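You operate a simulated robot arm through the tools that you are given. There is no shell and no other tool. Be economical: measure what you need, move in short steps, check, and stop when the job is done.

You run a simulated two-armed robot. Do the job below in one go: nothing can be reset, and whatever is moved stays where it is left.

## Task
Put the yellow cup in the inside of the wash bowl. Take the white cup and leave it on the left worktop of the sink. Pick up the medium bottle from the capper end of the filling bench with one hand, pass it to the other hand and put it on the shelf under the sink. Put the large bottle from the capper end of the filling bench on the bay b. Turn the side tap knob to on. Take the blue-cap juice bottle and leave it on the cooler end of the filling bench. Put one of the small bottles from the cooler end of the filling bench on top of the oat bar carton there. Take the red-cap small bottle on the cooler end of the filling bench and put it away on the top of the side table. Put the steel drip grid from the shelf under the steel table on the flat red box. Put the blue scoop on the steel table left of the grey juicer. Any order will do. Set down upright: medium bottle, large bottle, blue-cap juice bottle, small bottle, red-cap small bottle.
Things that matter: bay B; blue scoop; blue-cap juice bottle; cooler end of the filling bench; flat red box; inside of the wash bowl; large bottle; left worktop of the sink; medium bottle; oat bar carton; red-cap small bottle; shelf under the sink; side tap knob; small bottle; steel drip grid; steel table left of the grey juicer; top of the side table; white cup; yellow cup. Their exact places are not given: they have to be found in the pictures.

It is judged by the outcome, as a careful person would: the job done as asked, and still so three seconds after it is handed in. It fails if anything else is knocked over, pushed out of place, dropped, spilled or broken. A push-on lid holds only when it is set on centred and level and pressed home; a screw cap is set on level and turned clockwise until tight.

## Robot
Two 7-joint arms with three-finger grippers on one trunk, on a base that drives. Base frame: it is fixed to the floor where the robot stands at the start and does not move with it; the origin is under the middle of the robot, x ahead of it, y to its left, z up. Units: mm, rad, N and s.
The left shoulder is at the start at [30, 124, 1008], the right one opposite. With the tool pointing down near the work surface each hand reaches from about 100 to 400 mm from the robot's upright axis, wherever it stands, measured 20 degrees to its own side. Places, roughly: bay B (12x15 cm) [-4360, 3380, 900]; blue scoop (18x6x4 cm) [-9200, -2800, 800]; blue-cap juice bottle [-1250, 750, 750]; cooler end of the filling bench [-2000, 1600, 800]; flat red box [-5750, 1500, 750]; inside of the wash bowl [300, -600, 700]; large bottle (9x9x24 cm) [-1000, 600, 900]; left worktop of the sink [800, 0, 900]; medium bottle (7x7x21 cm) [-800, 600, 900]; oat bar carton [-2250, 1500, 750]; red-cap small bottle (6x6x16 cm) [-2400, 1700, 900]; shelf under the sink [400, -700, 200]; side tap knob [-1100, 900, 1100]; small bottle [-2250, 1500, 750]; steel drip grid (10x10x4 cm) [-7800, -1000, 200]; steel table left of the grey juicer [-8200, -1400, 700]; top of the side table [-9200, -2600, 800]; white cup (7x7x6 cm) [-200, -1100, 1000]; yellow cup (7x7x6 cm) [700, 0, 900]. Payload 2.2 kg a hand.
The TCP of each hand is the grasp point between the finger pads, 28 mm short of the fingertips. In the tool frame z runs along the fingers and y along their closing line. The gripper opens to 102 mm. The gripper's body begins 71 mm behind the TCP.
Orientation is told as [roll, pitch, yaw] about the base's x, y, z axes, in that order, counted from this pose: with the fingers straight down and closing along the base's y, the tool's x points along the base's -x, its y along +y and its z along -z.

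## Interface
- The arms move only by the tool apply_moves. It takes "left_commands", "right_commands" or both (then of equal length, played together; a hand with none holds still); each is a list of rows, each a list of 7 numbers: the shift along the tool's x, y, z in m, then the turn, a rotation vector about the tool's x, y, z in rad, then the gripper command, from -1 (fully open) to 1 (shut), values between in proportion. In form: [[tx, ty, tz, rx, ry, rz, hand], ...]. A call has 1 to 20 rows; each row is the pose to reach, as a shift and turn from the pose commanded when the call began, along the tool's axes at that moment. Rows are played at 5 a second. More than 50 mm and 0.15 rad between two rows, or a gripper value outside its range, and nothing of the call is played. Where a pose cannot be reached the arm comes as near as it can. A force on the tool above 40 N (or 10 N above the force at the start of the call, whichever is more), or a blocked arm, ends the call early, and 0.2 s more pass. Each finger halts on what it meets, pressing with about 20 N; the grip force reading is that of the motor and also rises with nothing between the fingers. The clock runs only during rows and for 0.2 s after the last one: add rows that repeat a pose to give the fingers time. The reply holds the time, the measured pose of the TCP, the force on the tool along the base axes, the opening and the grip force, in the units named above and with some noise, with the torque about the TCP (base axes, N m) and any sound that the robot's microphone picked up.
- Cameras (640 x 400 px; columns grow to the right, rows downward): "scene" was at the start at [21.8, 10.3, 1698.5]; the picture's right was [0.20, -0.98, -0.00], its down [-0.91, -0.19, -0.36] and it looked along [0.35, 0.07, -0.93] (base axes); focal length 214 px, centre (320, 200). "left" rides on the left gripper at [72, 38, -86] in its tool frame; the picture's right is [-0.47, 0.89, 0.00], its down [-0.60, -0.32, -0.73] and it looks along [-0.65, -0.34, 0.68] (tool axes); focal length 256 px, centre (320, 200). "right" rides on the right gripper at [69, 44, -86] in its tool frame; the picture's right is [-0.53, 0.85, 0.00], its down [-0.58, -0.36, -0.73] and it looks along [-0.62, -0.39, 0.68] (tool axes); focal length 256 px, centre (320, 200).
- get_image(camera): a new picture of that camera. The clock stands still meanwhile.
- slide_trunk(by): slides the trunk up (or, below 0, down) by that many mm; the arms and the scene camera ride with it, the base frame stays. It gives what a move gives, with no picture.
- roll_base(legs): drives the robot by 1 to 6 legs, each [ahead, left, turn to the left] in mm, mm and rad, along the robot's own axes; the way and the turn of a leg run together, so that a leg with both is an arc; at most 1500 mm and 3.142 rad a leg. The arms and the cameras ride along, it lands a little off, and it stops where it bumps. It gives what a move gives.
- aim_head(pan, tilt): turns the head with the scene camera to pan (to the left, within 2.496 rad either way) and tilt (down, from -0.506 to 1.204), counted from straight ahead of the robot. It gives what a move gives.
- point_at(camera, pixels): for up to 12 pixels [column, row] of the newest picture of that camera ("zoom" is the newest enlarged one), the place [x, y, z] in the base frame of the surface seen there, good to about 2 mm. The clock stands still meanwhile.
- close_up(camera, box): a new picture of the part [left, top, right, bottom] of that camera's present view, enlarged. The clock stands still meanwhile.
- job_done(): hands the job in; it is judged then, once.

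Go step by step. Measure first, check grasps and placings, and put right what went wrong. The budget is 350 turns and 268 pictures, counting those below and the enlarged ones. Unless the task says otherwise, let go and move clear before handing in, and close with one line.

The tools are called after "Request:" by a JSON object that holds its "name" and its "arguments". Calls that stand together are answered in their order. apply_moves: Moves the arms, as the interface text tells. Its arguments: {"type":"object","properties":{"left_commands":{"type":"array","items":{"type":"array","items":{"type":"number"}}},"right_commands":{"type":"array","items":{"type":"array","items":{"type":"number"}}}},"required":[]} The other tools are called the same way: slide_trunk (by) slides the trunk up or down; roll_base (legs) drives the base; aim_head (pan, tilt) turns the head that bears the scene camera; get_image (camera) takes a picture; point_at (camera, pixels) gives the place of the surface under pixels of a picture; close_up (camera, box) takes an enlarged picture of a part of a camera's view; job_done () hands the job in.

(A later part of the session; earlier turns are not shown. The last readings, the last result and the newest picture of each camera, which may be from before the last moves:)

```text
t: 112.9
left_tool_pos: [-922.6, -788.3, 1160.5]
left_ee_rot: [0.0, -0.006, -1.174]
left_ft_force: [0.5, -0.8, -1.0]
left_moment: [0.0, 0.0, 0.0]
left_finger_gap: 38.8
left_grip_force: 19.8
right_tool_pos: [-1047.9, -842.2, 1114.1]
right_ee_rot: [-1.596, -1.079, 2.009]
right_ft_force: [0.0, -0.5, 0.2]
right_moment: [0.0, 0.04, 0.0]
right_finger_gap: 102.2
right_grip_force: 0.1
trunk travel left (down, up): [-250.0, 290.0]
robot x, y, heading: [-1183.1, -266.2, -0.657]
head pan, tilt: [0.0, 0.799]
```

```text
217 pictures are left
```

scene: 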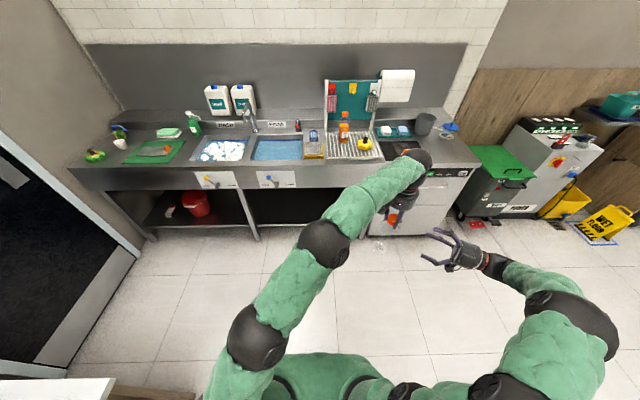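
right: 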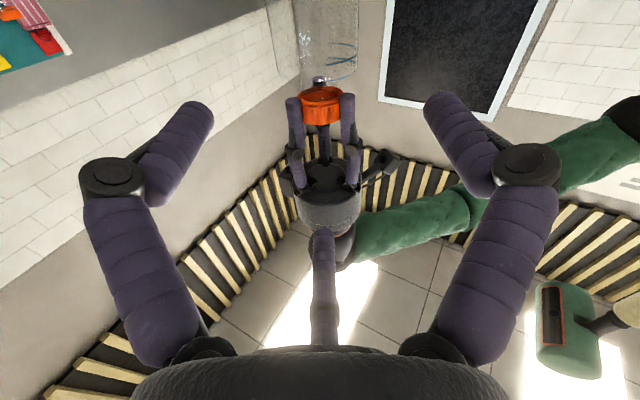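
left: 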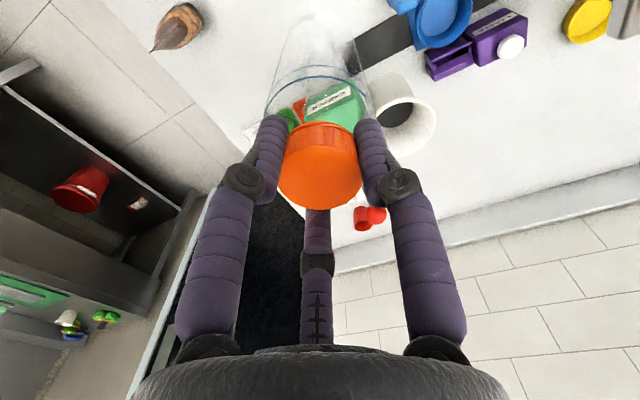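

The picture shows the left hand's two near fingers at (297,130) and (350,130), with a gap where my upper finger will pass. I'll advance in stages.

Request:
{"name": "apply_moves", "arguments": {"right_commands": [[-0.003, -0.003, 0.03, 0, 0, 0, -1], [-0.003, -0.003, 0.06, 0, 0, 0, -1], [-0.003, -0.003, 0.075, 0, 0, 0, -1], [-0.003, -0.003, 0.075, 0, 0, 0, -1]]}}

Request:
{"name": "get_image", "arguments": {"camera": "right"}}

```text
t: 113.9
left_tool_pos: [-923.4, -788.1, 1158.5]
left_ee_rot: [0.0, -0.006, -1.175]
left_ft_force: [0.4, 0.3, -0.6]
left_moment: [-0.01, -0.02, 0.03]
left_finger_gap: 39.2
left_grip_force: 20.1
right_tool_pos: [-978.7, -813.5, 1117.9]
right_ee_rot: [-1.595, -1.082, 2.01]
right_ft_force: [0.0, -0.3, -0.6]
right_moment: [0.01, 0.01, 0.01]
right_finger_gap: 102.2
right_grip_force: 0.0
trunk travel left (down, up): [-250.0, 290.0]
robot x, y, heading: [-1184.8, -265.4, -0.652]
head pan, tilt: [0.0, 0.799]
```

```text
216 pictures are left
```

right: 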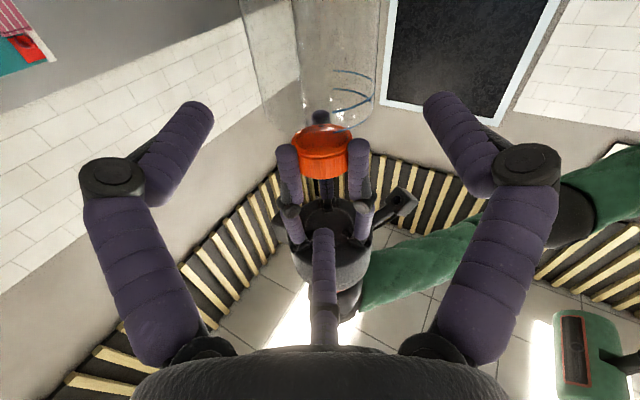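

Alignment looks good, with the upper finger heading just above the cap. I'll advance the last 43 mm.

Request:
{"name": "apply_moves", "arguments": {"right_commands": [[0, 0, 0.015, 0, 0, 0, -1], [0, 0, 0.03, 0, 0, 0, -1], [0, 0, 0.043, 0, 0, 0, -1], [0, 0, 0.043, 0, 0, 0, -1]]}}

Request:
{"name": "get_image", "arguments": {"camera": "right"}}

```text
t: 114.9
left_tool_pos: [-922.7, -789.3, 1157.9]
left_ee_rot: [0.0, -0.006, -1.175]
left_ft_force: [0.7, -0.4, -0.1]
left_moment: [0.0, 0.0, -0.01]
left_finger_gap: 39.0
left_grip_force: 20.2
right_tool_pos: [-939.7, -796.2, 1120.8]
right_ee_rot: [-1.598, -1.082, 2.009]
right_ft_force: [0.0, 0.0, 1.0]
right_moment: [0.01, -0.03, 0.0]
right_finger_gap: 101.8
right_grip_force: 0.1
trunk travel left (down, up): [-250.0, 290.0]
robot x, y, heading: [-1181.0, -265.9, -0.661]
head pan, tilt: [0.0, 0.799]
```

```text
215 pictures are left
```

right: 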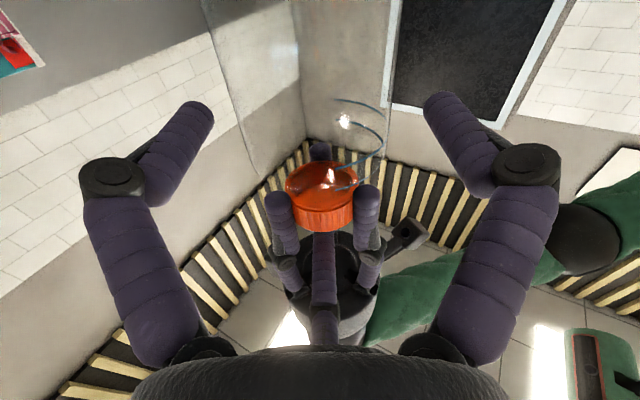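

No contact so far and everything clears. Now I'll close the right hand.

Request:
{"name": "apply_moves", "arguments": {"right_commands": [[0, 0, 0, 0, 0, 0, -0.8], [0, 0, 0, 0, 0, 0, -0.6], [0, 0, 0, 0, 0, 0, 0.0], [0, 0, 0, 0, 0, 0, 1], [0, 0, 0, 0, 0, 0, 1], [0, 0, 0, 0, 0, 0, 1]]}}

Request:
{"name": "get_image", "arguments": {"camera": "right"}}

```text
t: 116.3
left_tool_pos: [-923.4, -788.8, 1158.9]
left_ee_rot: [0.003, -0.003, -1.174]
left_ft_force: [-0.5, 14.2, 7.8]
left_moment: [0.61, -0.1, 0.08]
left_finger_gap: 38.8
left_grip_force: 20.1
right_tool_pos: [-939.3, -796.6, 1119.3]
right_ee_rot: [-1.596, -1.079, 2.006]
right_ft_force: [0.4, -15.1, -8.3]
right_moment: [-0.08, 0.23, -0.3]
right_finger_gap: 76.4
right_grip_force: 19.9
trunk travel left (down, up): [-250.0, 290.0]
robot x, y, heading: [-1182.8, -272.1, -0.657]
head pan, tilt: [0.0, 0.799]
```

```text
214 pictures are left
```

right: 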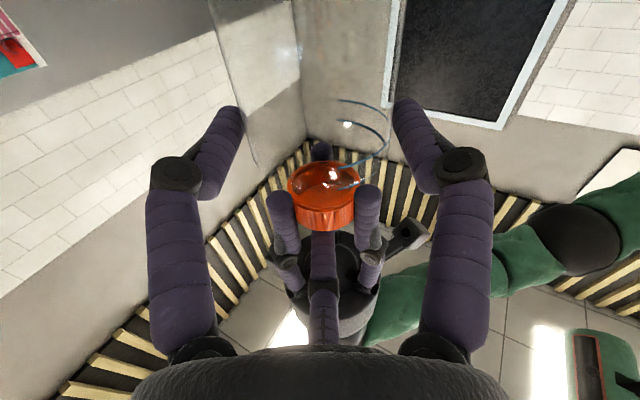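

Only one right finger presses (force along its direction, gap 76). I'll shift the right hand 3 mm along that direction to centre the grip.

Request:
{"name": "apply_moves", "arguments": {"right_commands": [[0.0013, -0.0015, 0, 0, 0, 0, 1], [0.0026, -0.003, 0, 0, 0, 0, 1], [0.0026, -0.003, 0, 0, 0, 0, 1]]}}

```text
t: 117.1
left_tool_pos: [-923.6, -789.9, 1158.5]
left_ee_rot: [0.0, -0.007, -1.176]
left_ft_force: [11.3, -6.5, -3.2]
left_moment: [-0.2, -0.48, -0.03]
left_finger_gap: 38.7
left_grip_force: 19.8
right_tool_pos: [-938.7, -796.3, 1119.9]
right_ee_rot: [-1.6, -1.08, 2.016]
right_ft_force: [-10.4, 6.0, 2.6]
right_moment: [0.02, 0.03, 0.2]
right_finger_gap: 76.3
right_grip_force: 19.7
trunk travel left (down, up): [-250.0, 290.0]
robot x, y, heading: [-1182.0, -266.1, -0.659]
head pan, tilt: [0.0, 0.799]
```

The force flipped, so centre is in between, and the backward push says the pads sit short of the bottle's axis. I'll open a little, advance 8 mm, recentre and close again.

Request:
{"name": "apply_moves", "arguments": {"right_commands": [[0, 0, 0, 0, 0, 0, -0.9], [-0.001, 0.0012, 0.0, 0, 0, 0, -0.9], [-0.001, 0.0012, 0.004, 0, 0, 0, -0.9], [-0.001, 0.0012, 0.008, 0, 0, 0, -0.9], [-0.001, 0.0012, 0.008, 0, 0, 0, -0.9]]}}

Request:
{"name": "apply_moves", "arguments": {"right_commands": [[0, 0, 0, 0, 0, 0, -0.6], [0, 0, 0, 0, 0, 0, 0.0], [0, 0, 0, 0, 0, 0, 1], [0, 0, 0, 0, 0, 0, 1], [0, 0, 0, 0, 0, 0, 1]]}}

Request:
{"name": "get_image", "arguments": {"camera": "right"}}

```text
t: 118.3
left_tool_pos: [-924.3, -789.6, 1158.0]
left_ee_rot: [0.0, -0.004, -1.174]
left_ft_force: [0.0, 1.1, -0.6]
left_moment: [0.03, 0.03, -0.01]
left_finger_gap: 38.8
left_grip_force: 19.5
right_tool_pos: [-930.0, -795.2, 1118.0]
right_ee_rot: [-1.595, -1.08, 2.01]
right_ft_force: [0.0, -0.6, 1.0]
right_moment: [-0.01, 0.02, -0.01]
right_finger_gap: 97.1
right_grip_force: 0.0
trunk travel left (down, up): [-250.0, 290.0]
robot x, y, heading: [-1180.4, -267.0, -0.657]
head pan, tilt: [0.0, 0.799]
```

```text
t: 119.5
left_tool_pos: [-924.0, -788.9, 1158.9]
left_ee_rot: [0.0, -0.007, -1.172]
left_ft_force: [12.3, -10.1, 2.4]
left_moment: [-0.38, -0.47, 0.02]
left_finger_gap: 39.0
left_grip_force: 20.0
right_tool_pos: [-931.2, -793.9, 1119.0]
right_ee_rot: [-1.597, -1.082, 2.01]
right_ft_force: [-11.8, 10.7, -1.8]
right_moment: [-0.04, 0.01, 0.14]
right_finger_gap: 75.8
right_grip_force: 19.8
trunk travel left (down, up): [-250.0, 290.0]
robot x, y, heading: [-1181.8, -267.2, -0.656]
head pan, tilt: [0.0, 0.799]
```

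```text
213 pictures are left
```

right: 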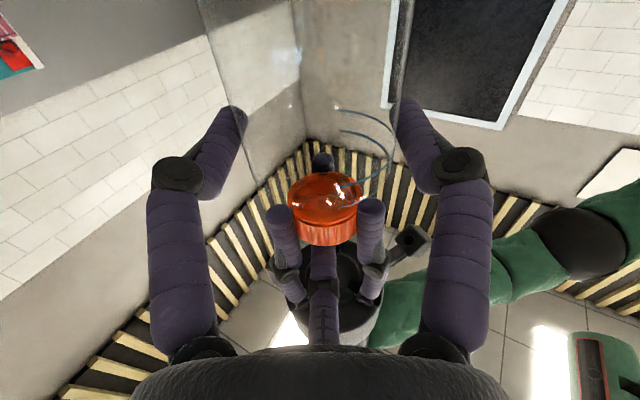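

The gap is unchanged (75.8), so the pads span the axis. I'll move 3 mm along the remaining force to balance it.

Request:
{"name": "apply_moves", "arguments": {"right_commands": [[-0.0005, 0.0015, -0.0005, 0, 0, 0, 1], [-0.001, 0.003, -0.001, 0, 0, 0, 1], [-0.001, 0.003, -0.001, 0, 0, 0, 1]]}}

```text
t: 120.3
left_tool_pos: [-924.4, -788.8, 1159.2]
left_ee_rot: [0.001, -0.001, -1.173]
left_ft_force: [-3.0, 4.3, 10.0]
left_moment: [0.21, 0.01, 0.05]
left_finger_gap: 39.0
left_grip_force: 19.8
right_tool_pos: [-933.0, -793.5, 1118.6]
right_ee_rot: [-1.594, -1.081, 2.005]
right_ft_force: [2.3, -2.5, -9.5]
right_moment: [-0.11, 0.18, -0.06]
right_finger_gap: 75.9
right_grip_force: 20.1
trunk travel left (down, up): [-250.0, 290.0]
robot x, y, heading: [-1179.4, -268.4, -0.655]
head pan, tilt: [0.0, 0.799]
```

Lateral forces are nearly balanced, so the right grip is centred. I'll open the left hand and raise it.

Request:
{"name": "apply_moves", "arguments": {"left_commands": [[0, 0, 0, 0, 0, 0, 0.1], [0, 0, 0, 0, 0, 0, -0.1], [0, 0, 0, 0, 0, 0, -0.1]]}}

Request:
{"name": "get_image", "arguments": {"camera": "right"}}

```text
t: 121.1
left_tool_pos: [-924.0, -790.0, 1158.4]
left_ee_rot: [0.0, -0.004, -1.174]
left_ft_force: [0.9, 0.2, 0.7]
left_moment: [-0.02, 0.02, 0.03]
left_finger_gap: 55.9
left_grip_force: 0.0
right_tool_pos: [-931.7, -792.5, 1119.6]
right_ee_rot: [-1.596, -1.08, 2.009]
right_ft_force: [0.7, 0.3, -0.2]
right_moment: [-0.02, 0.01, -0.01]
right_finger_gap: 76.0
right_grip_force: 20.0
trunk travel left (down, up): [-250.0, 290.0]
robot x, y, heading: [-1178.8, -266.7, -0.656]
head pan, tilt: [0.0, 0.799]
```

```text
212 pictures are left
```

right: 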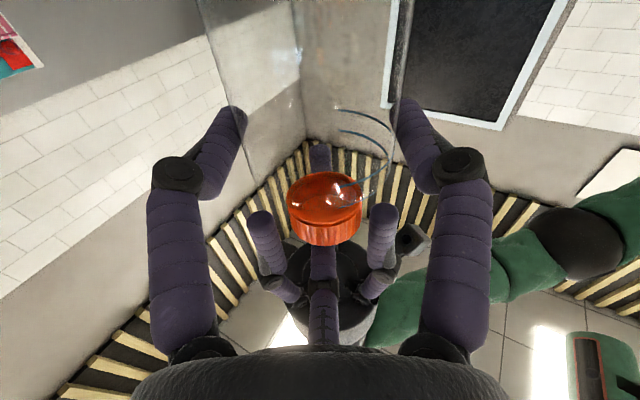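

The right hand now holds the bottle alone (gap 76, grip 20, forces near zero). I'll lift the left hand away.

Request:
{"name": "apply_moves", "arguments": {"left_commands": [[0, 0, -0.03, 0, 0, 0, -0.1], [0, 0, -0.07, 0, 0, 0, -0.1], [0, 0, -0.115, 0, 0, 0, -0.1], [0, 0.045, -0.115, 0, 0, 0.0, -0.5], [0.0, 0.09, -0.115, 0, 0, 0, -1], [0.02, 0.13, -0.115, 0, 0, 0, -1], [0.05, 0.165, -0.115, 0, 0, 0, -1], [0.08, 0.2, -0.115, 0, 0, 0, -1], [0.11, 0.235, -0.115, 0, 0, 0, -1]]}}

Request:
{"name": "get_image", "arguments": {"camera": "scene"}}

Request:
{"name": "get_image", "arguments": {"camera": "left"}}

```text
t: 123.1
left_tool_pos: [-748.2, -596.4, 1271.2]
left_ee_rot: [-0.001, -0.006, -1.174]
left_ft_force: [0.1, 0.2, -0.6]
left_moment: [-0.04, 0.03, 0.01]
left_finger_gap: 102.2
left_grip_force: 0.0
left hand out of reach, approached as far as the arm can: row 3, 4
right_tool_pos: [-933.1, -791.6, 1119.9]
right_ee_rot: [-1.595, -1.078, 2.007]
right_ft_force: [0.6, 0.1, 0.5]
right_moment: [-0.01, 0.01, 0.01]
right_finger_gap: 75.7
right_grip_force: 19.8
trunk travel left (down, up): [-250.0, 290.0]
robot x, y, heading: [-1180.2, -266.7, -0.653]
head pan, tilt: [0.0, 0.799]
```

```text
211 pictures are left
```

scene: 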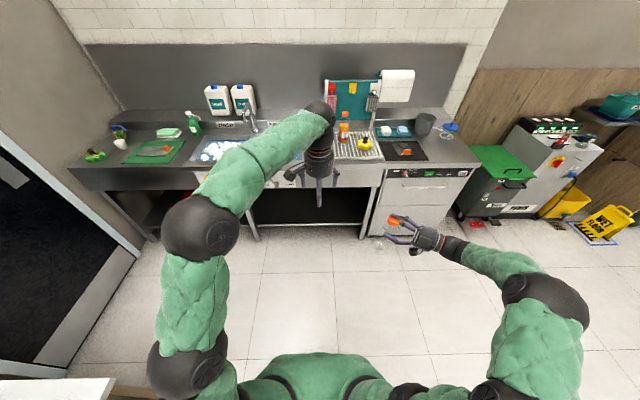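

```text
210 pictures are left
```

left: 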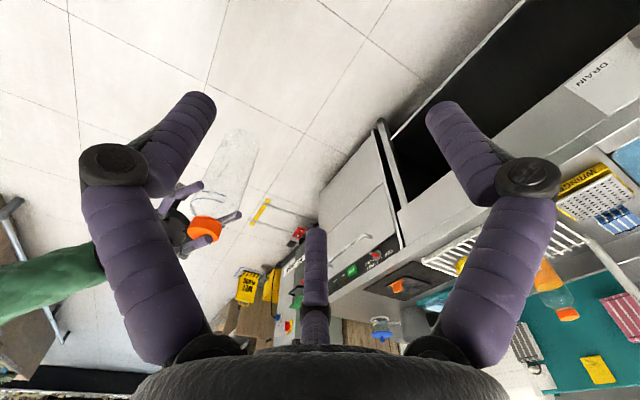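

The handover worked: the right hand holds the bottle upright. I'll lower the trunk fully, then lower the hand in open space to see if shelf height is reachable.

Request:
{"name": "slide_trunk", "arguments": {"by": -250}}

Request:
{"name": "apply_moves", "arguments": {"right_commands": [[0.035, 0.019, 0, 0, 0, 0, 1], [0.07, 0.037, 0, 0, 0, 0, 1], [0.106, 0.056, 0, 0, 0, 0, 1], [0.141, 0.075, 0, 0, 0, 0, 1], [0.176, 0.094, 0, 0, 0, 0, 1], [0.212, 0.113, 0, 0, 0, 0, 1], [0.247, 0.132, 0, 0, 0, 0, 1], [0.282, 0.15, 0, 0, 0, 0, 1], [0.318, 0.169, 0, 0, 0, 0, 1], [0.353, 0.188, 0, 0, 0, 0, 1], [0.388, 0.207, 0, 0, 0, 0, 1], [0.388, 0.207, 0, 0, 0, 0, 1]]}}

Request:
{"name": "get_image", "arguments": {"camera": "scene"}}

```text
t: 125.7
left_tool_pos: [-749.7, -598.0, 1021.3]
left_ee_rot: [0.0, -0.006, -1.174]
left_ft_force: [-0.6, -0.6, -0.3]
left_moment: [0.0, 0.0, 0.01]
left_finger_gap: 102.0
left_grip_force: 0.1
right_tool_pos: [-932.9, -792.8, 869.2]
right_ee_rot: [-1.598, -1.08, 2.008]
right_ft_force: [-0.1, -0.1, 0.4]
right_moment: [-0.01, -0.01, -0.04]
right_finger_gap: 75.7
right_grip_force: 20.0
trunk travel left (down, up): [0.0, 540.0]
robot x, y, heading: [-1182.1, -265.6, -0.655]
head pan, tilt: [0.0, 0.799]
```

```text
t: 128.3
left_tool_pos: [-749.3, -597.7, 1020.9]
left_ee_rot: [0.002, -0.006, -1.176]
left_ft_force: [0.3, -0.2, 0.4]
left_moment: [0.0, 0.03, -0.02]
left_finger_gap: 101.9
left_grip_force: 0.0
right_tool_pos: [-922.8, -805.7, 424.0]
right_ee_rot: [-1.599, -1.085, 2.015]
right_ft_force: [0.4, 0.3, -0.3]
right_moment: [0.03, 0.03, -0.02]
right_finger_gap: 76.0
right_grip_force: 20.1
right hand out of reach, approached as far as the arm can: row 8, 9, 10, 11, 12
trunk travel left (down, up): [0.0, 540.0]
robot x, y, heading: [-1181.8, -268.1, -0.658]
head pan, tilt: [0.0, 0.799]
```

```text
209 pictures are left
```

scene: 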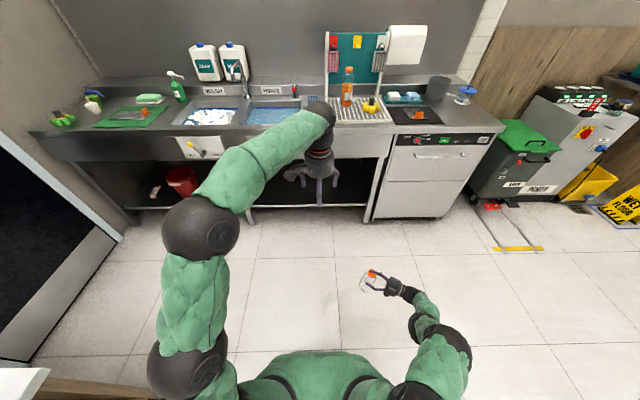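

Shelf height is reachable here (z 424). I'll raise and retract the left hand, then drive to line the bottle up with the shelf's free middle.

Request:
{"name": "apply_moves", "arguments": {"left_commands": [[0.03, 0, -0.03, 0, 0, 0, -1], [0.06, 0, -0.06, 0, 0, 0, -1], [0.09, 0, -0.09, 0, 0, 0, -1], [0.12, 0, -0.12, 0, 0, 0, -1], [0.15, 0, -0.15, 0, 0, 0, -1]]}}

Request:
{"name": "roll_base", "arguments": {"legs": [[0, 350, 0.018], [560, 0, 0]]}}

Request:
{"name": "aim_head", "arguments": {"pan": -0.3, "tilt": 1.0}}

Request:
{"name": "get_image", "arguments": {"camera": "scene"}}

```text
t: 129.5
left_tool_pos: [-809.4, -455.8, 1172.1]
left_ee_rot: [0.001, -0.004, -1.176]
left_ft_force: [-0.8, 0.0, -0.2]
left_moment: [0.01, -0.03, -0.02]
left_finger_gap: 102.1
left_grip_force: 0.1
right_tool_pos: [-921.5, -805.2, 424.1]
right_ee_rot: [-1.598, -1.086, 2.015]
right_ft_force: [0.3, -0.9, 0.5]
right_moment: [0.02, 0.0, -0.01]
right_finger_gap: 76.2
right_grip_force: 20.0
trunk travel left (down, up): [0.0, 540.0]
robot x, y, heading: [-1180.2, -267.8, -0.65]
head pan, tilt: [0.0, 0.799]
```

```text
t: 134.5
left_tool_pos: [-142.0, -508.6, 1171.4]
left_ee_rot: [0.0, -0.004, -1.154]
left_ft_force: [0.5, -0.6, -0.7]
left_moment: [0.01, -0.01, 0.02]
left_finger_gap: 101.7
left_grip_force: 0.1
right_tool_pos: [-249.0, -858.6, 425.1]
right_ee_rot: [-1.598, -1.085, 2.036]
right_ft_force: [0.3, -0.3, 0.2]
right_moment: [0.0, -0.01, 0.03]
right_finger_gap: 75.7
right_grip_force: 19.5
trunk travel left (down, up): [0.0, 540.0]
robot x, y, heading: [-517.3, -325.6, -0.631]
head pan, tilt: [0.0, 0.799]
```

```text
t: 135.3
left_tool_pos: [-141.6, -510.0, 1170.6]
left_ee_rot: [0.0, -0.003, -1.153]
left_ft_force: [0.2, 0.4, 0.1]
left_moment: [-0.03, -0.01, 0.01]
left_finger_gap: 101.9
left_grip_force: 0.1
right_tool_pos: [-248.8, -858.8, 424.5]
right_ee_rot: [-1.599, -1.085, 2.034]
right_ft_force: [0.0, -0.1, -0.1]
right_moment: [-0.01, 0.0, 0.0]
right_finger_gap: 75.9
right_grip_force: 20.3
trunk travel left (down, up): [0.0, 540.0]
robot x, y, heading: [-519.5, -328.2, -0.633]
head pan, tilt: [-0.3, 1.0]
```

```text
208 pictures are left
```

scene: 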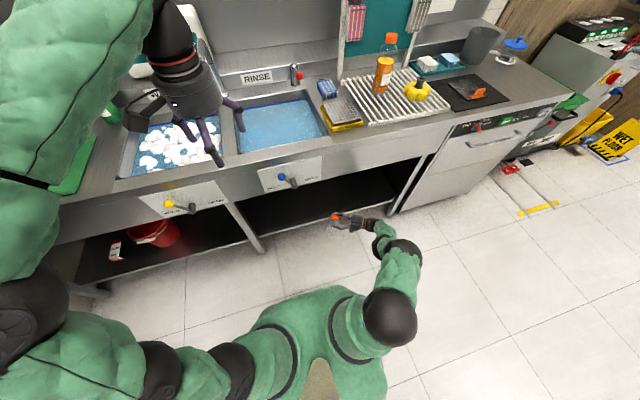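

The bottle is at ahead 308, left -839, just outside the shelf. I'll measure the legs on either side before entering.

Request:
{"name": "point_at", "arguments": {"camera": "scene", "pixels": [[262, 248], [240, 225], [390, 210], [405, 190], [300, 225], [330, 205], [350, 226], [412, 250], [380, 232]]}}

```text
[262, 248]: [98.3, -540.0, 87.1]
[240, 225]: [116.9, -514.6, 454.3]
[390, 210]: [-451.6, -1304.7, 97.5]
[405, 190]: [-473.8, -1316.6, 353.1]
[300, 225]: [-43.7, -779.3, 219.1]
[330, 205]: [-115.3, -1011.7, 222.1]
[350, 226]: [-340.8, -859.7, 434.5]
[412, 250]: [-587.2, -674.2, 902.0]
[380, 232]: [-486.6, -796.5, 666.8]
```

The legs are clear (left -377 and -1319). I'll drive ahead 200 into the shelf opening, then look.

Request:
{"name": "roll_base", "arguments": {"legs": [[200, 0, 0]]}}

Request:
{"name": "apply_moves", "arguments": {"right_commands": [[0.009, 0.005, 0, 0, 0, 0, 1], [0.018, 0.0095, 0, 0, 0, 0, 1], [0.022, 0.012, 0, 0, 0, 0, 1], [0.026, 0.014, 0, 0, 0, 0, 1]]}}

Request:
{"name": "get_image", "arguments": {"camera": "right"}}

Request:
{"name": "close_up", "arguments": {"camera": "scene", "box": [220, 150, 420, 320]}}

```text
t: 136.9
left_tool_pos: [20.9, -629.6, 1170.3]
left_ee_rot: [0.0, -0.004, -1.154]
left_ft_force: [-0.6, -0.6, -0.2]
left_moment: [0.0, 0.02, 0.01]
left_finger_gap: 102.0
left_grip_force: 0.0
right_tool_pos: [-85.2, -979.0, 424.7]
right_ee_rot: [-1.598, -1.086, 2.034]
right_ft_force: [0.7, 0.4, -0.2]
right_moment: [-0.05, 0.01, 0.02]
right_finger_gap: 76.1
right_grip_force: 20.2
trunk travel left (down, up): [0.0, 540.0]
robot x, y, heading: [-356.7, -449.7, -0.634]
head pan, tilt: [-0.3, 1.0]
```

```text
t: 137.9
left_tool_pos: [20.8, -628.0, 1171.0]
left_ee_rot: [-0.002, -0.007, -1.154]
left_ft_force: [0.0, -0.1, -0.1]
left_moment: [0.01, 0.01, -0.03]
left_finger_gap: 102.1
left_grip_force: 0.0
right_tool_pos: [-87.0, -978.6, 396.6]
right_ee_rot: [-1.603, -1.082, 2.039]
right_ft_force: [-1.3, 1.6, 10.9]
right_moment: [0.25, 0.16, -0.03]
right_finger_gap: 75.6
right_grip_force: 19.7
trunk travel left (down, up): [0.0, 540.0]
robot x, y, heading: [-356.2, -446.9, -0.632]
head pan, tilt: [-0.3, 1.0]
```

```text
207 pictures are left
```

right: 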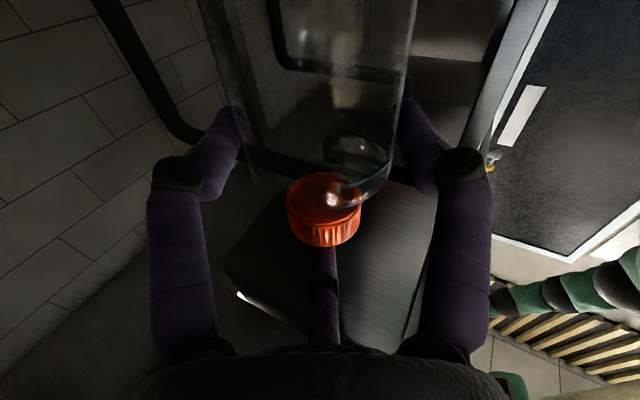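

```text
2.35 times, centred on (320, 235) of scene
```

zoom: 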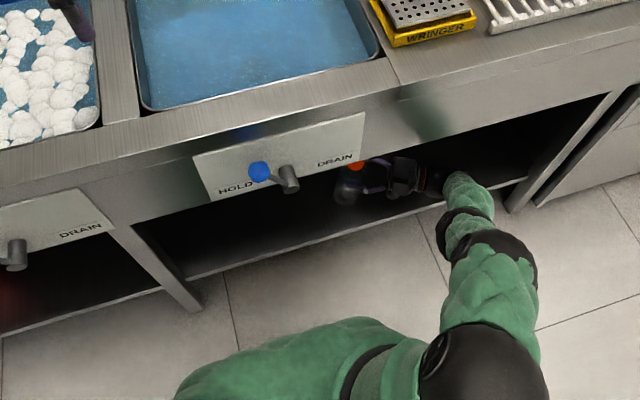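

There's an upward force of 11 N at z 397, so the bottle stands on the shelf. I'll open and back the hand off along the fingers.

Request:
{"name": "apply_moves", "arguments": {"right_commands": [[0, 0, 0, 0, 0, 0, 0.2], [0, 0, 0, 0, 0, 0, -0.3], [0, 0, 0, 0, 0, 0, -0.7], [0, 0, 0, 0, 0, 0, -1], [0, 0, 0, 0, 0, 0, -1]]}}

Request:
{"name": "get_image", "arguments": {"camera": "right"}}

```text
t: 139.2
left_tool_pos: [21.4, -628.0, 1171.3]
left_ee_rot: [0.001, -0.003, -1.153]
left_ft_force: [0.5, 0.0, -1.1]
left_moment: [0.05, -0.01, 0.02]
left_finger_gap: 101.9
left_grip_force: 0.1
right_tool_pos: [-87.4, -977.4, 393.8]
right_ee_rot: [-1.598, -1.087, 2.035]
right_ft_force: [0.6, -0.5, -0.5]
right_moment: [0.01, 0.02, 0.01]
right_finger_gap: 102.1
right_grip_force: 0.1
trunk travel left (down, up): [0.0, 540.0]
robot x, y, heading: [-354.5, -445.5, -0.634]
head pan, tilt: [-0.3, 1.0]
```

```text
205 pictures are left
```

right: 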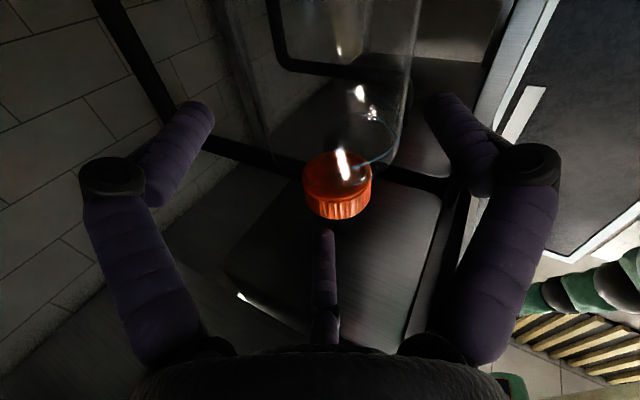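

The bottle stands free between the open fingers. I'll retreat along the fingers with a small shift to stay centred.

Request:
{"name": "apply_moves", "arguments": {"right_commands": [[0, 0.004, 0, 0, 0, 0, -1], [0, 0.004, -0.025, 0, 0, 0, -1], [0, 0.004, -0.05, 0, 0, 0, -1], [0, 0.004, -0.08, 0, 0, 0, -1], [0, 0.004, -0.12, 0, 0, 0, -1], [0, 0.004, -0.12, 0, 0, 0, -1]]}}

Request:
{"name": "get_image", "arguments": {"camera": "right"}}

```text
t: 140.6
left_tool_pos: [21.5, -628.9, 1171.5]
left_ee_rot: [0.0, -0.005, -1.154]
left_ft_force: [-0.6, 0.6, -0.2]
left_moment: [-0.02, -0.05, -0.02]
left_finger_gap: 102.0
left_grip_force: 0.0
right_tool_pos: [-192.6, -1019.5, 400.2]
right_ee_rot: [-1.603, -1.085, 2.036]
right_ft_force: [-0.3, -0.5, -0.7]
right_moment: [0.02, -0.02, -0.01]
right_finger_gap: 102.1
right_grip_force: 0.0
right hand out of reach, approached as far as the arm can: row 5, 6
trunk travel left (down, up): [0.0, 540.0]
robot x, y, heading: [-352.8, -448.7, -0.632]
head pan, tilt: [-0.3, 1.0]
```

```text
204 pictures are left
```

right: 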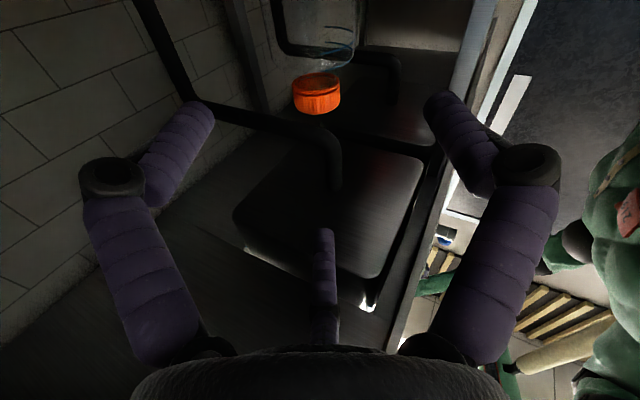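

The medium bottle stands upright on the shelf. I'll back out, raise the trunk, then restore the right hand to pointing down.

Request:
{"name": "roll_base", "arguments": {"legs": [[-500, 0, 0]]}}

Request:
{"name": "slide_trunk", "arguments": {"by": 250}}

Request:
{"name": "aim_head", "arguments": {"pan": -0.2, "tilt": 0.8}}

Request:
{"name": "apply_moves", "arguments": {"right_commands": [[0, 0, 0, 0.033, 0.11, 0.079, -1], [0, 0, 0, 0.066, 0.22, 0.159, -1], [-0.02, 0, 0, 0.099, 0.33, 0.238, -1], [-0.05, 0, 0, 0.133, 0.44, 0.318, -1], [-0.08, -0.02, 0, 0.166, 0.55, 0.397, -1], [-0.11, -0.03, 0, 0.199, 0.66, 0.477, -1], [-0.14, -0.04, 0, 0.232, 0.77, 0.556, -1], [-0.17, -0.05, 0, 0.265, 0.88, 0.636, -1], [-0.2, -0.06, 0, 0.298, 0.99, 0.715, -1], [-0.23, -0.07, 0, 0.331, 1.1, 0.795, -1], [-0.26, -0.08, 0, 0.365, 1.21, 0.874, -1], [-0.29, -0.09, 0, 0.398, 1.32, 0.954, -1], [-0.32, -0.1, 0, 0.431, 1.43, 1.033, -1], [-0.35, -0.11, 0, 0.464, 1.54, 1.113, -1], [-0.38, -0.12, 0, 0.497, 1.65, 1.192, -1]]}}

Request:
{"name": "get_image", "arguments": {"camera": "scene"}}

```text
t: 143.5
left_tool_pos: [-383.2, -333.2, 1170.6]
left_ee_rot: [0.0, -0.003, -1.159]
left_ft_force: [-0.6, 0.1, 1.3]
left_moment: [-0.02, 0.03, -0.02]
left_finger_gap: 101.8
left_grip_force: 0.1
right_tool_pos: [-598.5, -722.5, 399.8]
right_ee_rot: [-1.6, -1.086, 2.032]
right_ft_force: [0.1, 0.1, -1.1]
right_moment: [0.01, -0.02, -0.01]
right_finger_gap: 102.0
right_grip_force: 0.2
trunk travel left (down, up): [0.0, 540.0]
robot x, y, heading: [-756.1, -148.2, -0.644]
head pan, tilt: [-0.3, 1.0]
```

```text
t: 146.1
left_tool_pos: [-382.7, -333.5, 1421.3]
left_ee_rot: [0.001, -0.003, -1.16]
left_ft_force: [-0.8, 0.0, 0.3]
left_moment: [0.0, -0.01, -0.04]
left_finger_gap: 102.2
left_grip_force: 0.0
right_tool_pos: [-598.6, -721.6, 651.3]
right_ee_rot: [-1.601, -1.086, 2.031]
right_ft_force: [0.4, 0.5, 0.8]
right_moment: [-0.01, 0.01, -0.02]
right_finger_gap: 102.3
right_grip_force: 0.0
trunk travel left (down, up): [-250.0, 290.0]
robot x, y, heading: [-759.7, -146.2, -0.641]
head pan, tilt: [-0.3, 1.0]
```

```text
t: 146.8
left_tool_pos: [-381.7, -331.6, 1420.8]
left_ee_rot: [0.0, -0.004, -1.162]
left_ft_force: [0.2, -0.5, -0.1]
left_moment: [0.01, 0.01, 0.01]
left_finger_gap: 102.0
left_grip_force: 0.1
right_tool_pos: [-597.7, -721.3, 650.5]
right_ee_rot: [-1.601, -1.085, 2.03]
right_ft_force: [-0.3, 0.4, 0.7]
right_moment: [-0.01, 0.0, -0.02]
right_finger_gap: 102.2
right_grip_force: 0.1
trunk travel left (down, up): [-250.0, 290.0]
robot x, y, heading: [-757.7, -147.7, -0.641]
head pan, tilt: [-0.201, 0.799]
```

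```text
t: 150.0
left_tool_pos: [-381.7, -333.4, 1421.2]
left_ee_rot: [0.002, -0.002, -1.16]
left_ft_force: [-0.1, 0.3, -0.1]
left_moment: [0.02, 0.01, -0.05]
left_finger_gap: 102.1
left_grip_force: 0.0
right_tool_pos: [-631.9, -659.7, 1041.4]
right_ee_rot: [-0.004, 0.001, -0.642]
right_ft_force: [0.1, -0.5, -0.7]
right_moment: [-0.02, -0.04, 0.0]
right_finger_gap: 101.9
right_grip_force: 0.1
right hand out of reach, approached as far as the arm can: row 1
trunk travel left (down, up): [-250.0, 290.0]
robot x, y, heading: [-754.7, -149.0, -0.639]
head pan, tilt: [-0.201, 0.799]
```

```text
203 pictures are left
```

scene: 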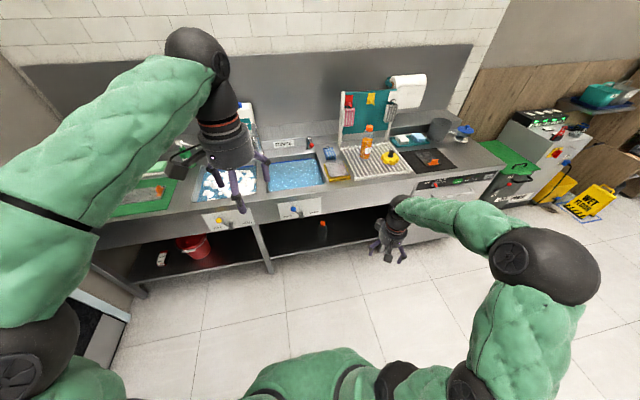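

The bottle stands at (322,228) on the shelf. I'll restore the left hand's yaw and even out the heights, then go to the bench.

Request:
{"name": "apply_moves", "arguments": {"left_commands": [[0, 0, 0.03, 0, 0, -0.13, -1], [0, 0, 0.06, 0, 0, -0.26, -1], [0, 0, 0.1, 0, 0, -0.39, -1], [0, 0, 0.14, 0, 0, -0.52, -1], [0, 0, 0.17, 0, 0, -0.52, -1]], "right_commands": [[0, 0, -0.04, 0, 0, 0, -1], [0, 0, -0.08, 0, 0, 0, -1], [0, 0, -0.12, 0, 0, 0, -1], [0, 0, -0.16, 0, 0, 0, -1], [0, 0, -0.2, 0, 0, 0, -1]]}}

Request:
{"name": "roll_base", "arguments": {"legs": [[0, 0, 1.575]]}}

Request:
{"name": "aim_head", "arguments": {"pan": 0.3, "tilt": 0.7}}

Request:
{"name": "get_image", "arguments": {"camera": "scene"}}

```text
t: 151.2
left_tool_pos: [-383.7, -332.0, 1250.8]
left_ee_rot: [0.0, -0.004, -0.639]
left_ft_force: [0.1, 0.4, 0.3]
left_moment: [-0.03, 0.05, -0.02]
left_finger_gap: 101.9
left_grip_force: 0.1
right_tool_pos: [-634.8, -660.1, 1241.7]
right_ee_rot: [-0.003, 0.002, -0.635]
right_ft_force: [-1.0, 0.1, -0.7]
right_moment: [-0.01, 0.02, -0.01]
right_finger_gap: 101.8
right_grip_force: 0.2
trunk travel left (down, up): [-250.0, 290.0]
robot x, y, heading: [-755.0, -149.0, -0.641]
head pan, tilt: [-0.201, 0.799]
```

```text
t: 155.4
left_tool_pos: [-575.0, 227.1, 1250.8]
left_ee_rot: [-0.001, -0.003, 0.933]
left_ft_force: [-0.5, 0.1, 0.3]
left_moment: [-0.03, 0.01, 0.01]
left_finger_gap: 101.8
left_grip_force: 0.1
right_tool_pos: [-247.2, -23.0, 1240.6]
right_ee_rot: [-0.001, 0.001, 0.934]
right_ft_force: [-0.6, 0.6, -0.3]
right_moment: [0.0, 0.01, 0.02]
right_finger_gap: 102.1
right_grip_force: 0.0
trunk travel left (down, up): [-250.0, 290.0]
robot x, y, heading: [-760.2, -152.7, 0.932]
head pan, tilt: [-0.201, 0.799]
```

```text
t: 156.4
left_tool_pos: [-575.7, 227.1, 1250.6]
left_ee_rot: [-0.002, -0.003, 0.932]
left_ft_force: [0.3, 0.0, 0.0]
left_moment: [-0.03, 0.02, 0.01]
left_finger_gap: 102.0
left_grip_force: 0.1
right_tool_pos: [-247.7, -21.9, 1241.4]
right_ee_rot: [-0.004, 0.002, 0.936]
right_ft_force: [0.5, -0.7, 0.3]
right_moment: [-0.02, 0.01, -0.02]
right_finger_gap: 102.1
right_grip_force: 0.0
trunk travel left (down, up): [-250.0, 290.0]
robot x, y, heading: [-757.3, -149.5, 0.934]
head pan, tilt: [0.3, 0.7]
```

```text
202 pictures are left
```

scene: 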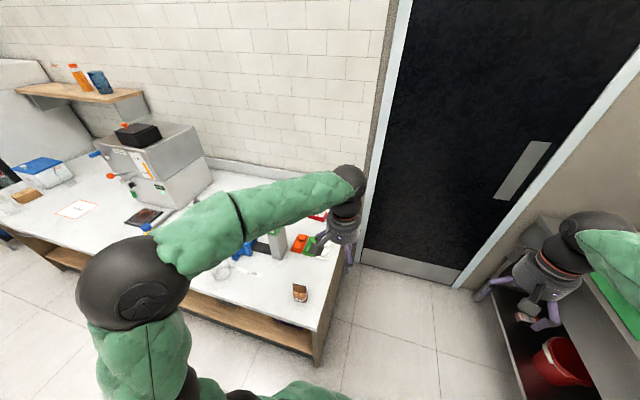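

Next is the large bottle; I'll drive so that the right hand can take it.

Request:
{"name": "roll_base", "arguments": {"legs": [[40, 763, 0]]}}

Request:
{"name": "aim_head", "arguments": {"pan": -0.2, "tilt": 0.9}}

Request:
{"name": "get_image", "arguments": {"camera": "scene"}}

Request:
{"name": "get_image", "arguments": {"camera": "right"}}

```text
t: 160.4
left_tool_pos: [-1147.1, 706.5, 1252.0]
left_ee_rot: [0.0, -0.004, 0.925]
left_ft_force: [0.1, 0.0, 0.0]
left_moment: [0.01, 0.01, 0.0]
left_finger_gap: 102.0
left_grip_force: 0.0
right_tool_pos: [-820.2, 453.5, 1240.9]
right_ee_rot: [-0.001, 0.002, 0.929]
right_ft_force: [0.0, 0.4, 0.3]
right_moment: [-0.02, 0.0, -0.02]
right_finger_gap: 102.1
right_grip_force: 0.0
trunk travel left (down, up): [-250.0, 290.0]
robot x, y, heading: [-1330.2, 331.8, 0.93]
head pan, tilt: [0.3, 0.7]
```

```text
t: 161.4
left_tool_pos: [-1146.2, 705.8, 1251.1]
left_ee_rot: [-0.003, -0.002, 0.925]
left_ft_force: [0.4, 0.4, -0.1]
left_moment: [-0.02, -0.02, 0.02]
left_finger_gap: 101.8
left_grip_force: 0.1
right_tool_pos: [-821.2, 453.5, 1241.6]
right_ee_rot: [-0.002, 0.001, 0.929]
right_ft_force: [0.5, -1.2, 0.1]
right_moment: [0.02, -0.01, 0.02]
right_finger_gap: 102.3
right_grip_force: 0.0
trunk travel left (down, up): [-250.0, 290.0]
robot x, y, heading: [-1332.7, 330.7, 0.926]
head pan, tilt: [-0.201, 0.901]
```

```text
201 pictures are left
```

scene: 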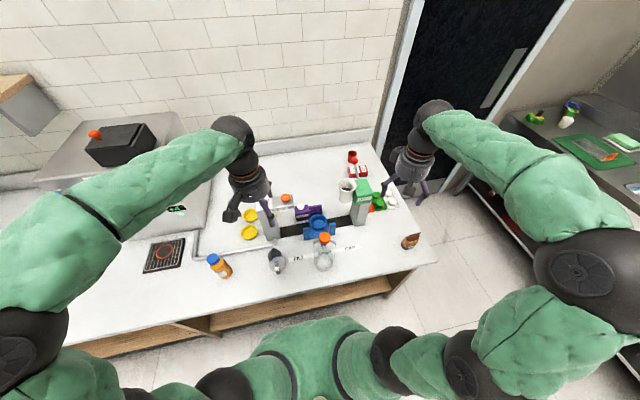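

```text
200 pictures are left
```

right: 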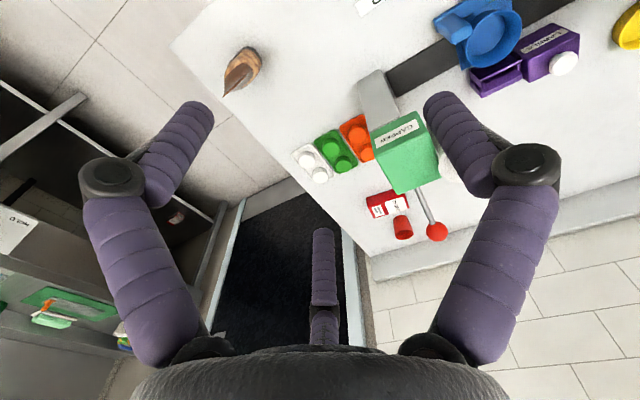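

A good view: large bottle at (323,250), juice bottle with blue cap at (218,265), tap with an orange-red knob near (285,198). I'll zoom in and measure.

Request:
{"name": "close_up", "arguments": {"camera": "scene", "box": [190, 170, 400, 300]}}

Request:
{"name": "point_at", "arguments": {"camera": "scene", "pixels": [[323, 239], [324, 236], [324, 258], [213, 258], [217, 268], [221, 274], [286, 198], [272, 215], [277, 260], [320, 228], [190, 254], [150, 248]]}}

```text
3.05 times, centred on (295, 235) of scene
```

zoom: 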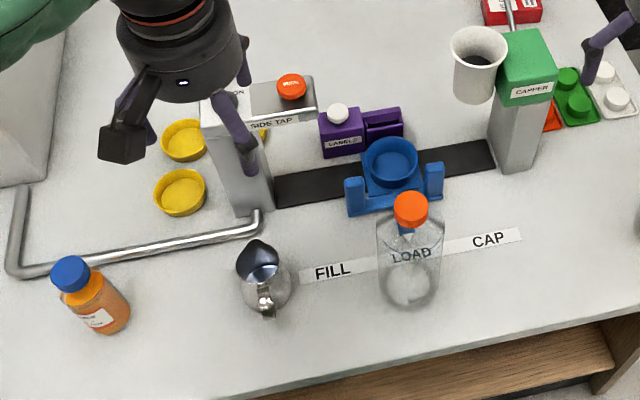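

```text
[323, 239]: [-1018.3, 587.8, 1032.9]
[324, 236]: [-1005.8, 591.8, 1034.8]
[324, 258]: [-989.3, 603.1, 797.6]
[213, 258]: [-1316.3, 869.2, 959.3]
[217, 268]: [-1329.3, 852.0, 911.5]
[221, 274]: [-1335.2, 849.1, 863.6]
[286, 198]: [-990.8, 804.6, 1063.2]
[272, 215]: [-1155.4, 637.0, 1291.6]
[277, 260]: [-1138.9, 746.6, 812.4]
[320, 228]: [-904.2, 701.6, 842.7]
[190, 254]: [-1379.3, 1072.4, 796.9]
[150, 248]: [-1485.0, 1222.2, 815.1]
```

The large bottle's cap is at about (-1010,591,1034). I'll move the right hand 234 mm left over it and look down.

Request:
{"name": "apply_moves", "arguments": {"right_commands": [[0, 0.047, 0, 0, 0, 0, -1], [0, 0.094, 0, 0, 0, 0, -1], [0, 0.14, 0, 0, 0, 0, -1], [0, 0.187, 0, 0, 0, 0, -0.5], [0.002, 0.234, 0, 0, 0, 0, -0.2], [0.002, 0.234, 0.04, 0, 0, 0, -0.2], [0.002, 0.234, 0.04, 0, 0, 0, -0.2]]}}

Request:
{"name": "get_image", "arguments": {"camera": "right"}}

```text
t: 163.0
left_tool_pos: [-1147.5, 705.8, 1252.5]
left_ee_rot: [-0.002, -0.004, 0.926]
left_ft_force: [0.4, -0.2, -0.1]
left_moment: [0.01, -0.02, 0.03]
left_finger_gap: 102.1
left_grip_force: 0.0
right_tool_pos: [-1010.6, 592.5, 1199.5]
right_ee_rot: [-0.001, 0.001, 0.928]
right_ft_force: [0.3, 0.0, -0.2]
right_moment: [-0.02, -0.03, -0.03]
right_finger_gap: 61.2
right_grip_force: 0.1
trunk travel left (down, up): [-250.0, 290.0]
robot x, y, heading: [-1335.8, 330.5, 0.929]
head pan, tilt: [-0.201, 0.901]
```

```text
198 pictures are left
```

right: 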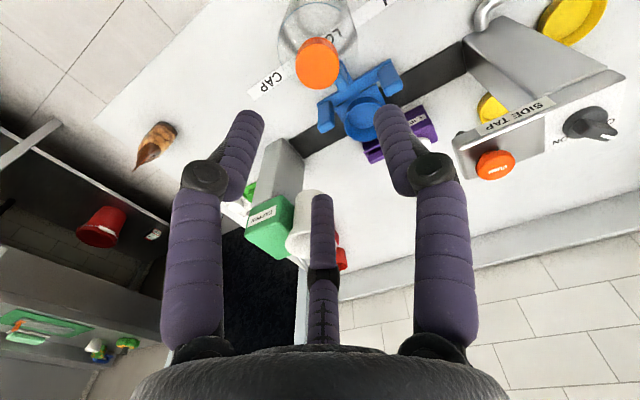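

Cap at (318,63). The black knob at (593,125) by an "ON" mark is the side tap. I'll measure both and zoom.

Request:
{"name": "point_at", "arguments": {"camera": "right", "pixels": [[297, 63], [340, 63], [318, 40], [318, 87], [318, 63], [593, 122], [605, 132], [575, 115], [558, 140], [600, 145]]}}

Request:
{"name": "close_up", "arguments": {"camera": "right", "box": [440, 70, 640, 195]}}

```text
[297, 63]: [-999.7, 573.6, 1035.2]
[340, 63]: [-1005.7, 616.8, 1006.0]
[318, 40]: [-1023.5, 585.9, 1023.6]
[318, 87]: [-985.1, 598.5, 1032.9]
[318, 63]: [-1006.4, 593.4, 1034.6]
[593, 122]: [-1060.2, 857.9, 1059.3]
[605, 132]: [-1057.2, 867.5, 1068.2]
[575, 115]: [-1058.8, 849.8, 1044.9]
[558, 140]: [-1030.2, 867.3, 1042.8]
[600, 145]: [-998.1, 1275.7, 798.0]
```

```text
3.20 times, centred on (540, 132) of right
```

zoom: 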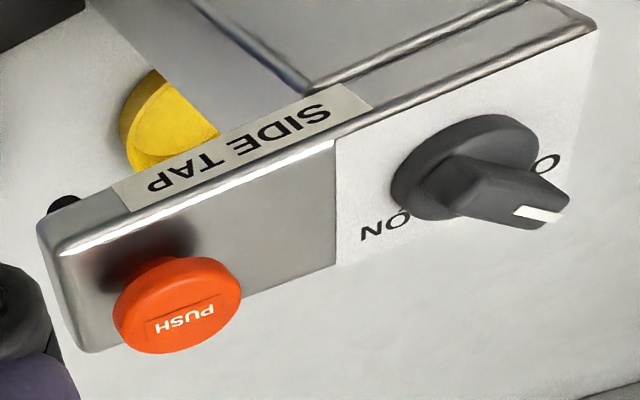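

Cap centre (-1006,594), top 1035. I'll descend to the cap-grip height (z ≈ 1037) as before and close.

Request:
{"name": "apply_moves", "arguments": {"right_commands": [[-0.004, -0.003, 0.045, 0, 0, 0, -0.2], [-0.004, -0.003, 0.09, 0, 0, 0, -0.2], [-0.004, -0.003, 0.13, 0, 0, 0, -0.2], [-0.004, -0.003, 0.155, 0, 0, 0, -0.2], [-0.004, -0.003, 0.163, 0, 0, 0, -0.2], [-0.004, -0.003, 0.163, 0, 0, 0, 1], [-0.004, -0.003, 0.163, 0, 0, 0, 1], [-0.004, -0.003, 0.163, 0, 0, 0, 1]]}}

Request:
{"name": "get_image", "arguments": {"camera": "right"}}

```text
t: 164.8
left_tool_pos: [-1147.0, 705.8, 1251.2]
left_ee_rot: [-0.002, -0.003, 0.924]
left_ft_force: [0.6, 0.0, 0.6]
left_moment: [-0.02, -0.01, 0.01]
left_finger_gap: 102.0
left_grip_force: 0.0
right_tool_pos: [-1003.9, 593.0, 1037.7]
right_ee_rot: [-0.002, 0.001, 0.93]
right_ft_force: [0.7, 0.7, 1.6]
right_moment: [0.08, -0.01, 0.0]
right_finger_gap: 38.7
right_grip_force: 20.0
trunk travel left (down, up): [-250.0, 290.0]
robot x, y, heading: [-1331.1, 332.6, 0.925]
head pan, tilt: [-0.201, 0.901]
```

```text
196 pictures are left
```

right: 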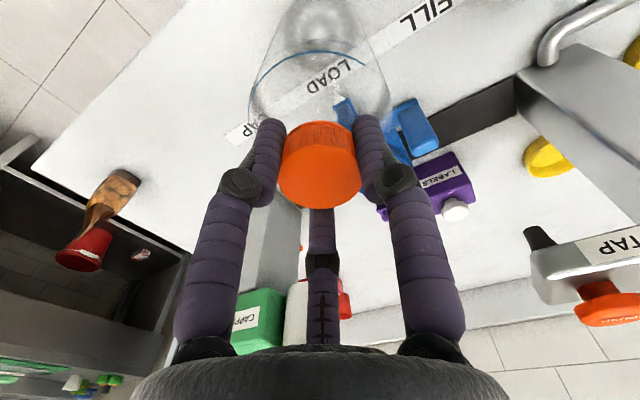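

A good cap grip, but the tap, juice and small-bottle jobs are here too, so I'll release it in place for now and free the hands.

Request:
{"name": "apply_moves", "arguments": {"right_commands": [[0, 0, 0, 0, 0, 0, 0.1], [0, 0, 0, 0, 0, 0, -0.2], [0, 0, 0, 0, 0, 0, -0.2], [0, 0, -0.04, 0, 0, 0, -0.2], [0, 0, -0.085, 0, 0, 0, -0.2], [0, 0, -0.13, 0, 0, 0, -0.2], [0, 0, -0.175, 0, 0, 0, -0.2], [0, 0, -0.21, 0, 0, 0, -1]]}}

Request:
{"name": "get_image", "arguments": {"camera": "left"}}

Request:
{"name": "aim_head", "arguments": {"pan": 0.1, "tilt": 0.8}}

Request:
{"name": "get_image", "arguments": {"camera": "scene"}}

```text
t: 166.6
left_tool_pos: [-1147.3, 706.2, 1250.7]
left_ee_rot: [-0.001, -0.004, 0.926]
left_ft_force: [0.1, -0.7, 0.2]
left_moment: [-0.02, 0.0, 0.0]
left_finger_gap: 102.0
left_grip_force: 0.0
right_tool_pos: [-1004.9, 594.5, 1246.9]
right_ee_rot: [-0.002, 0.002, 0.928]
right_ft_force: [-0.1, 0.7, 0.8]
right_moment: [-0.03, -0.04, 0.0]
right_finger_gap: 102.1
right_grip_force: 0.0
trunk travel left (down, up): [-250.0, 290.0]
robot x, y, heading: [-1331.6, 336.1, 0.925]
head pan, tilt: [-0.201, 0.901]
```

```text
195 pictures are left
```

left: 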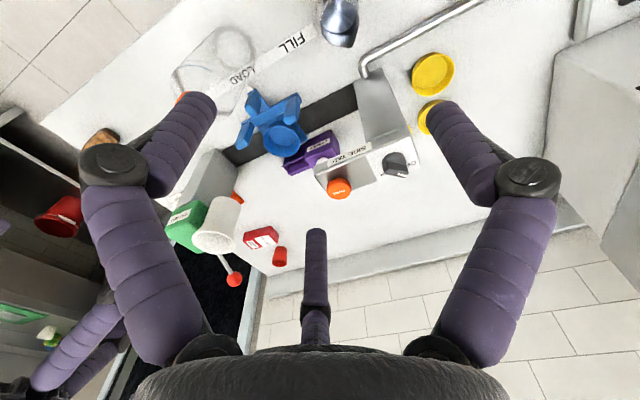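

```text
t: 167.4
left_tool_pos: [-1146.2, 705.3, 1250.9]
left_ee_rot: [-0.002, -0.003, 0.925]
left_ft_force: [-0.2, -0.1, 0.1]
left_moment: [0.02, -0.03, -0.04]
left_finger_gap: 101.7
left_grip_force: 0.0
right_tool_pos: [-1004.1, 594.9, 1246.8]
right_ee_rot: [-0.002, 0.001, 0.927]
right_ft_force: [-0.2, 0.2, 0.2]
right_moment: [0.01, 0.01, 0.0]
right_finger_gap: 102.0
right_grip_force: 0.1
trunk travel left (down, up): [-250.0, 290.0]
robot x, y, heading: [-1333.4, 332.6, 0.924]
head pan, tilt: [0.099, 0.799]
```

```text
194 pictures are left
```

scene: 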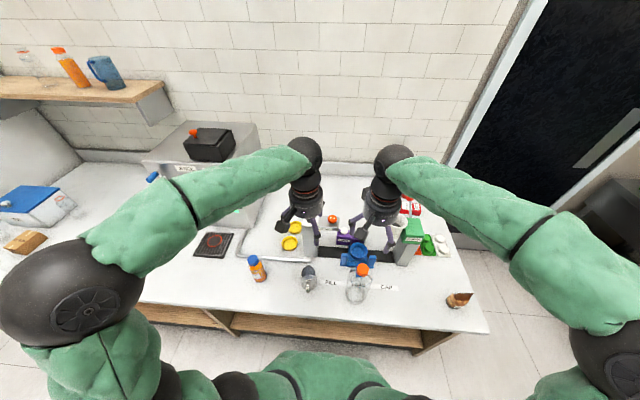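

The knob lies about (-1058,855), on the top face of the tap head. I'll bring the left hand over it and zoom in to read the ON/OFF marks.

Request:
{"name": "apply_moves", "arguments": {"left_commands": [[-0.04, 0.005, 0, 0, 0, 0, -1], [-0.08, 0.01, 0, 0, 0, 0, -1], [-0.12, 0.014, 0, 0, 0, 0, -1], [-0.16, 0.018, 0, 0, 0, 0, -1], [-0.172, 0.018, 0.03, 0, 0, 0, -1], [-0.172, 0.018, 0.06, 0, 0, 0, -1], [-0.172, 0.018, 0.06, 0, 0, 0, -1]]}}

Request:
{"name": "get_image", "arguments": {"camera": "left"}}

Request:
{"name": "close_up", "arguments": {"camera": "left", "box": [230, 0, 410, 112]}}

```text
t: 169.0
left_tool_pos: [-1057.8, 854.2, 1190.6]
left_ee_rot: [-0.002, -0.003, 0.926]
left_ft_force: [0.3, -0.1, -0.3]
left_moment: [0.03, 0.01, 0.01]
left_finger_gap: 102.0
left_grip_force: 0.1
right_tool_pos: [-1004.1, 593.4, 1247.4]
right_ee_rot: [-0.001, 0.002, 0.929]
right_ft_force: [0.0, 0.0, -0.1]
right_moment: [-0.02, -0.01, -0.01]
right_finger_gap: 101.7
right_grip_force: 0.1
trunk travel left (down, up): [-250.0, 290.0]
robot x, y, heading: [-1335.3, 330.3, 0.929]
head pan, tilt: [0.099, 0.799]
```

```text
193 pictures are left
```

left: 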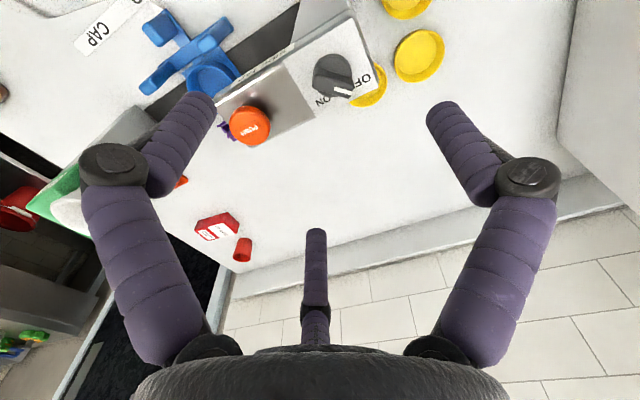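

```text
3.56 times, centred on (320, 56) of left
```

zoom: 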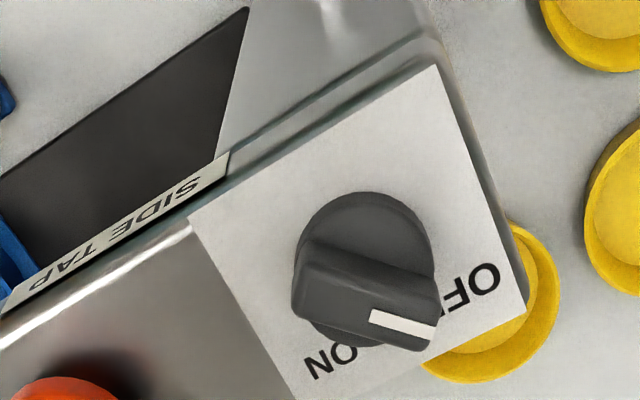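

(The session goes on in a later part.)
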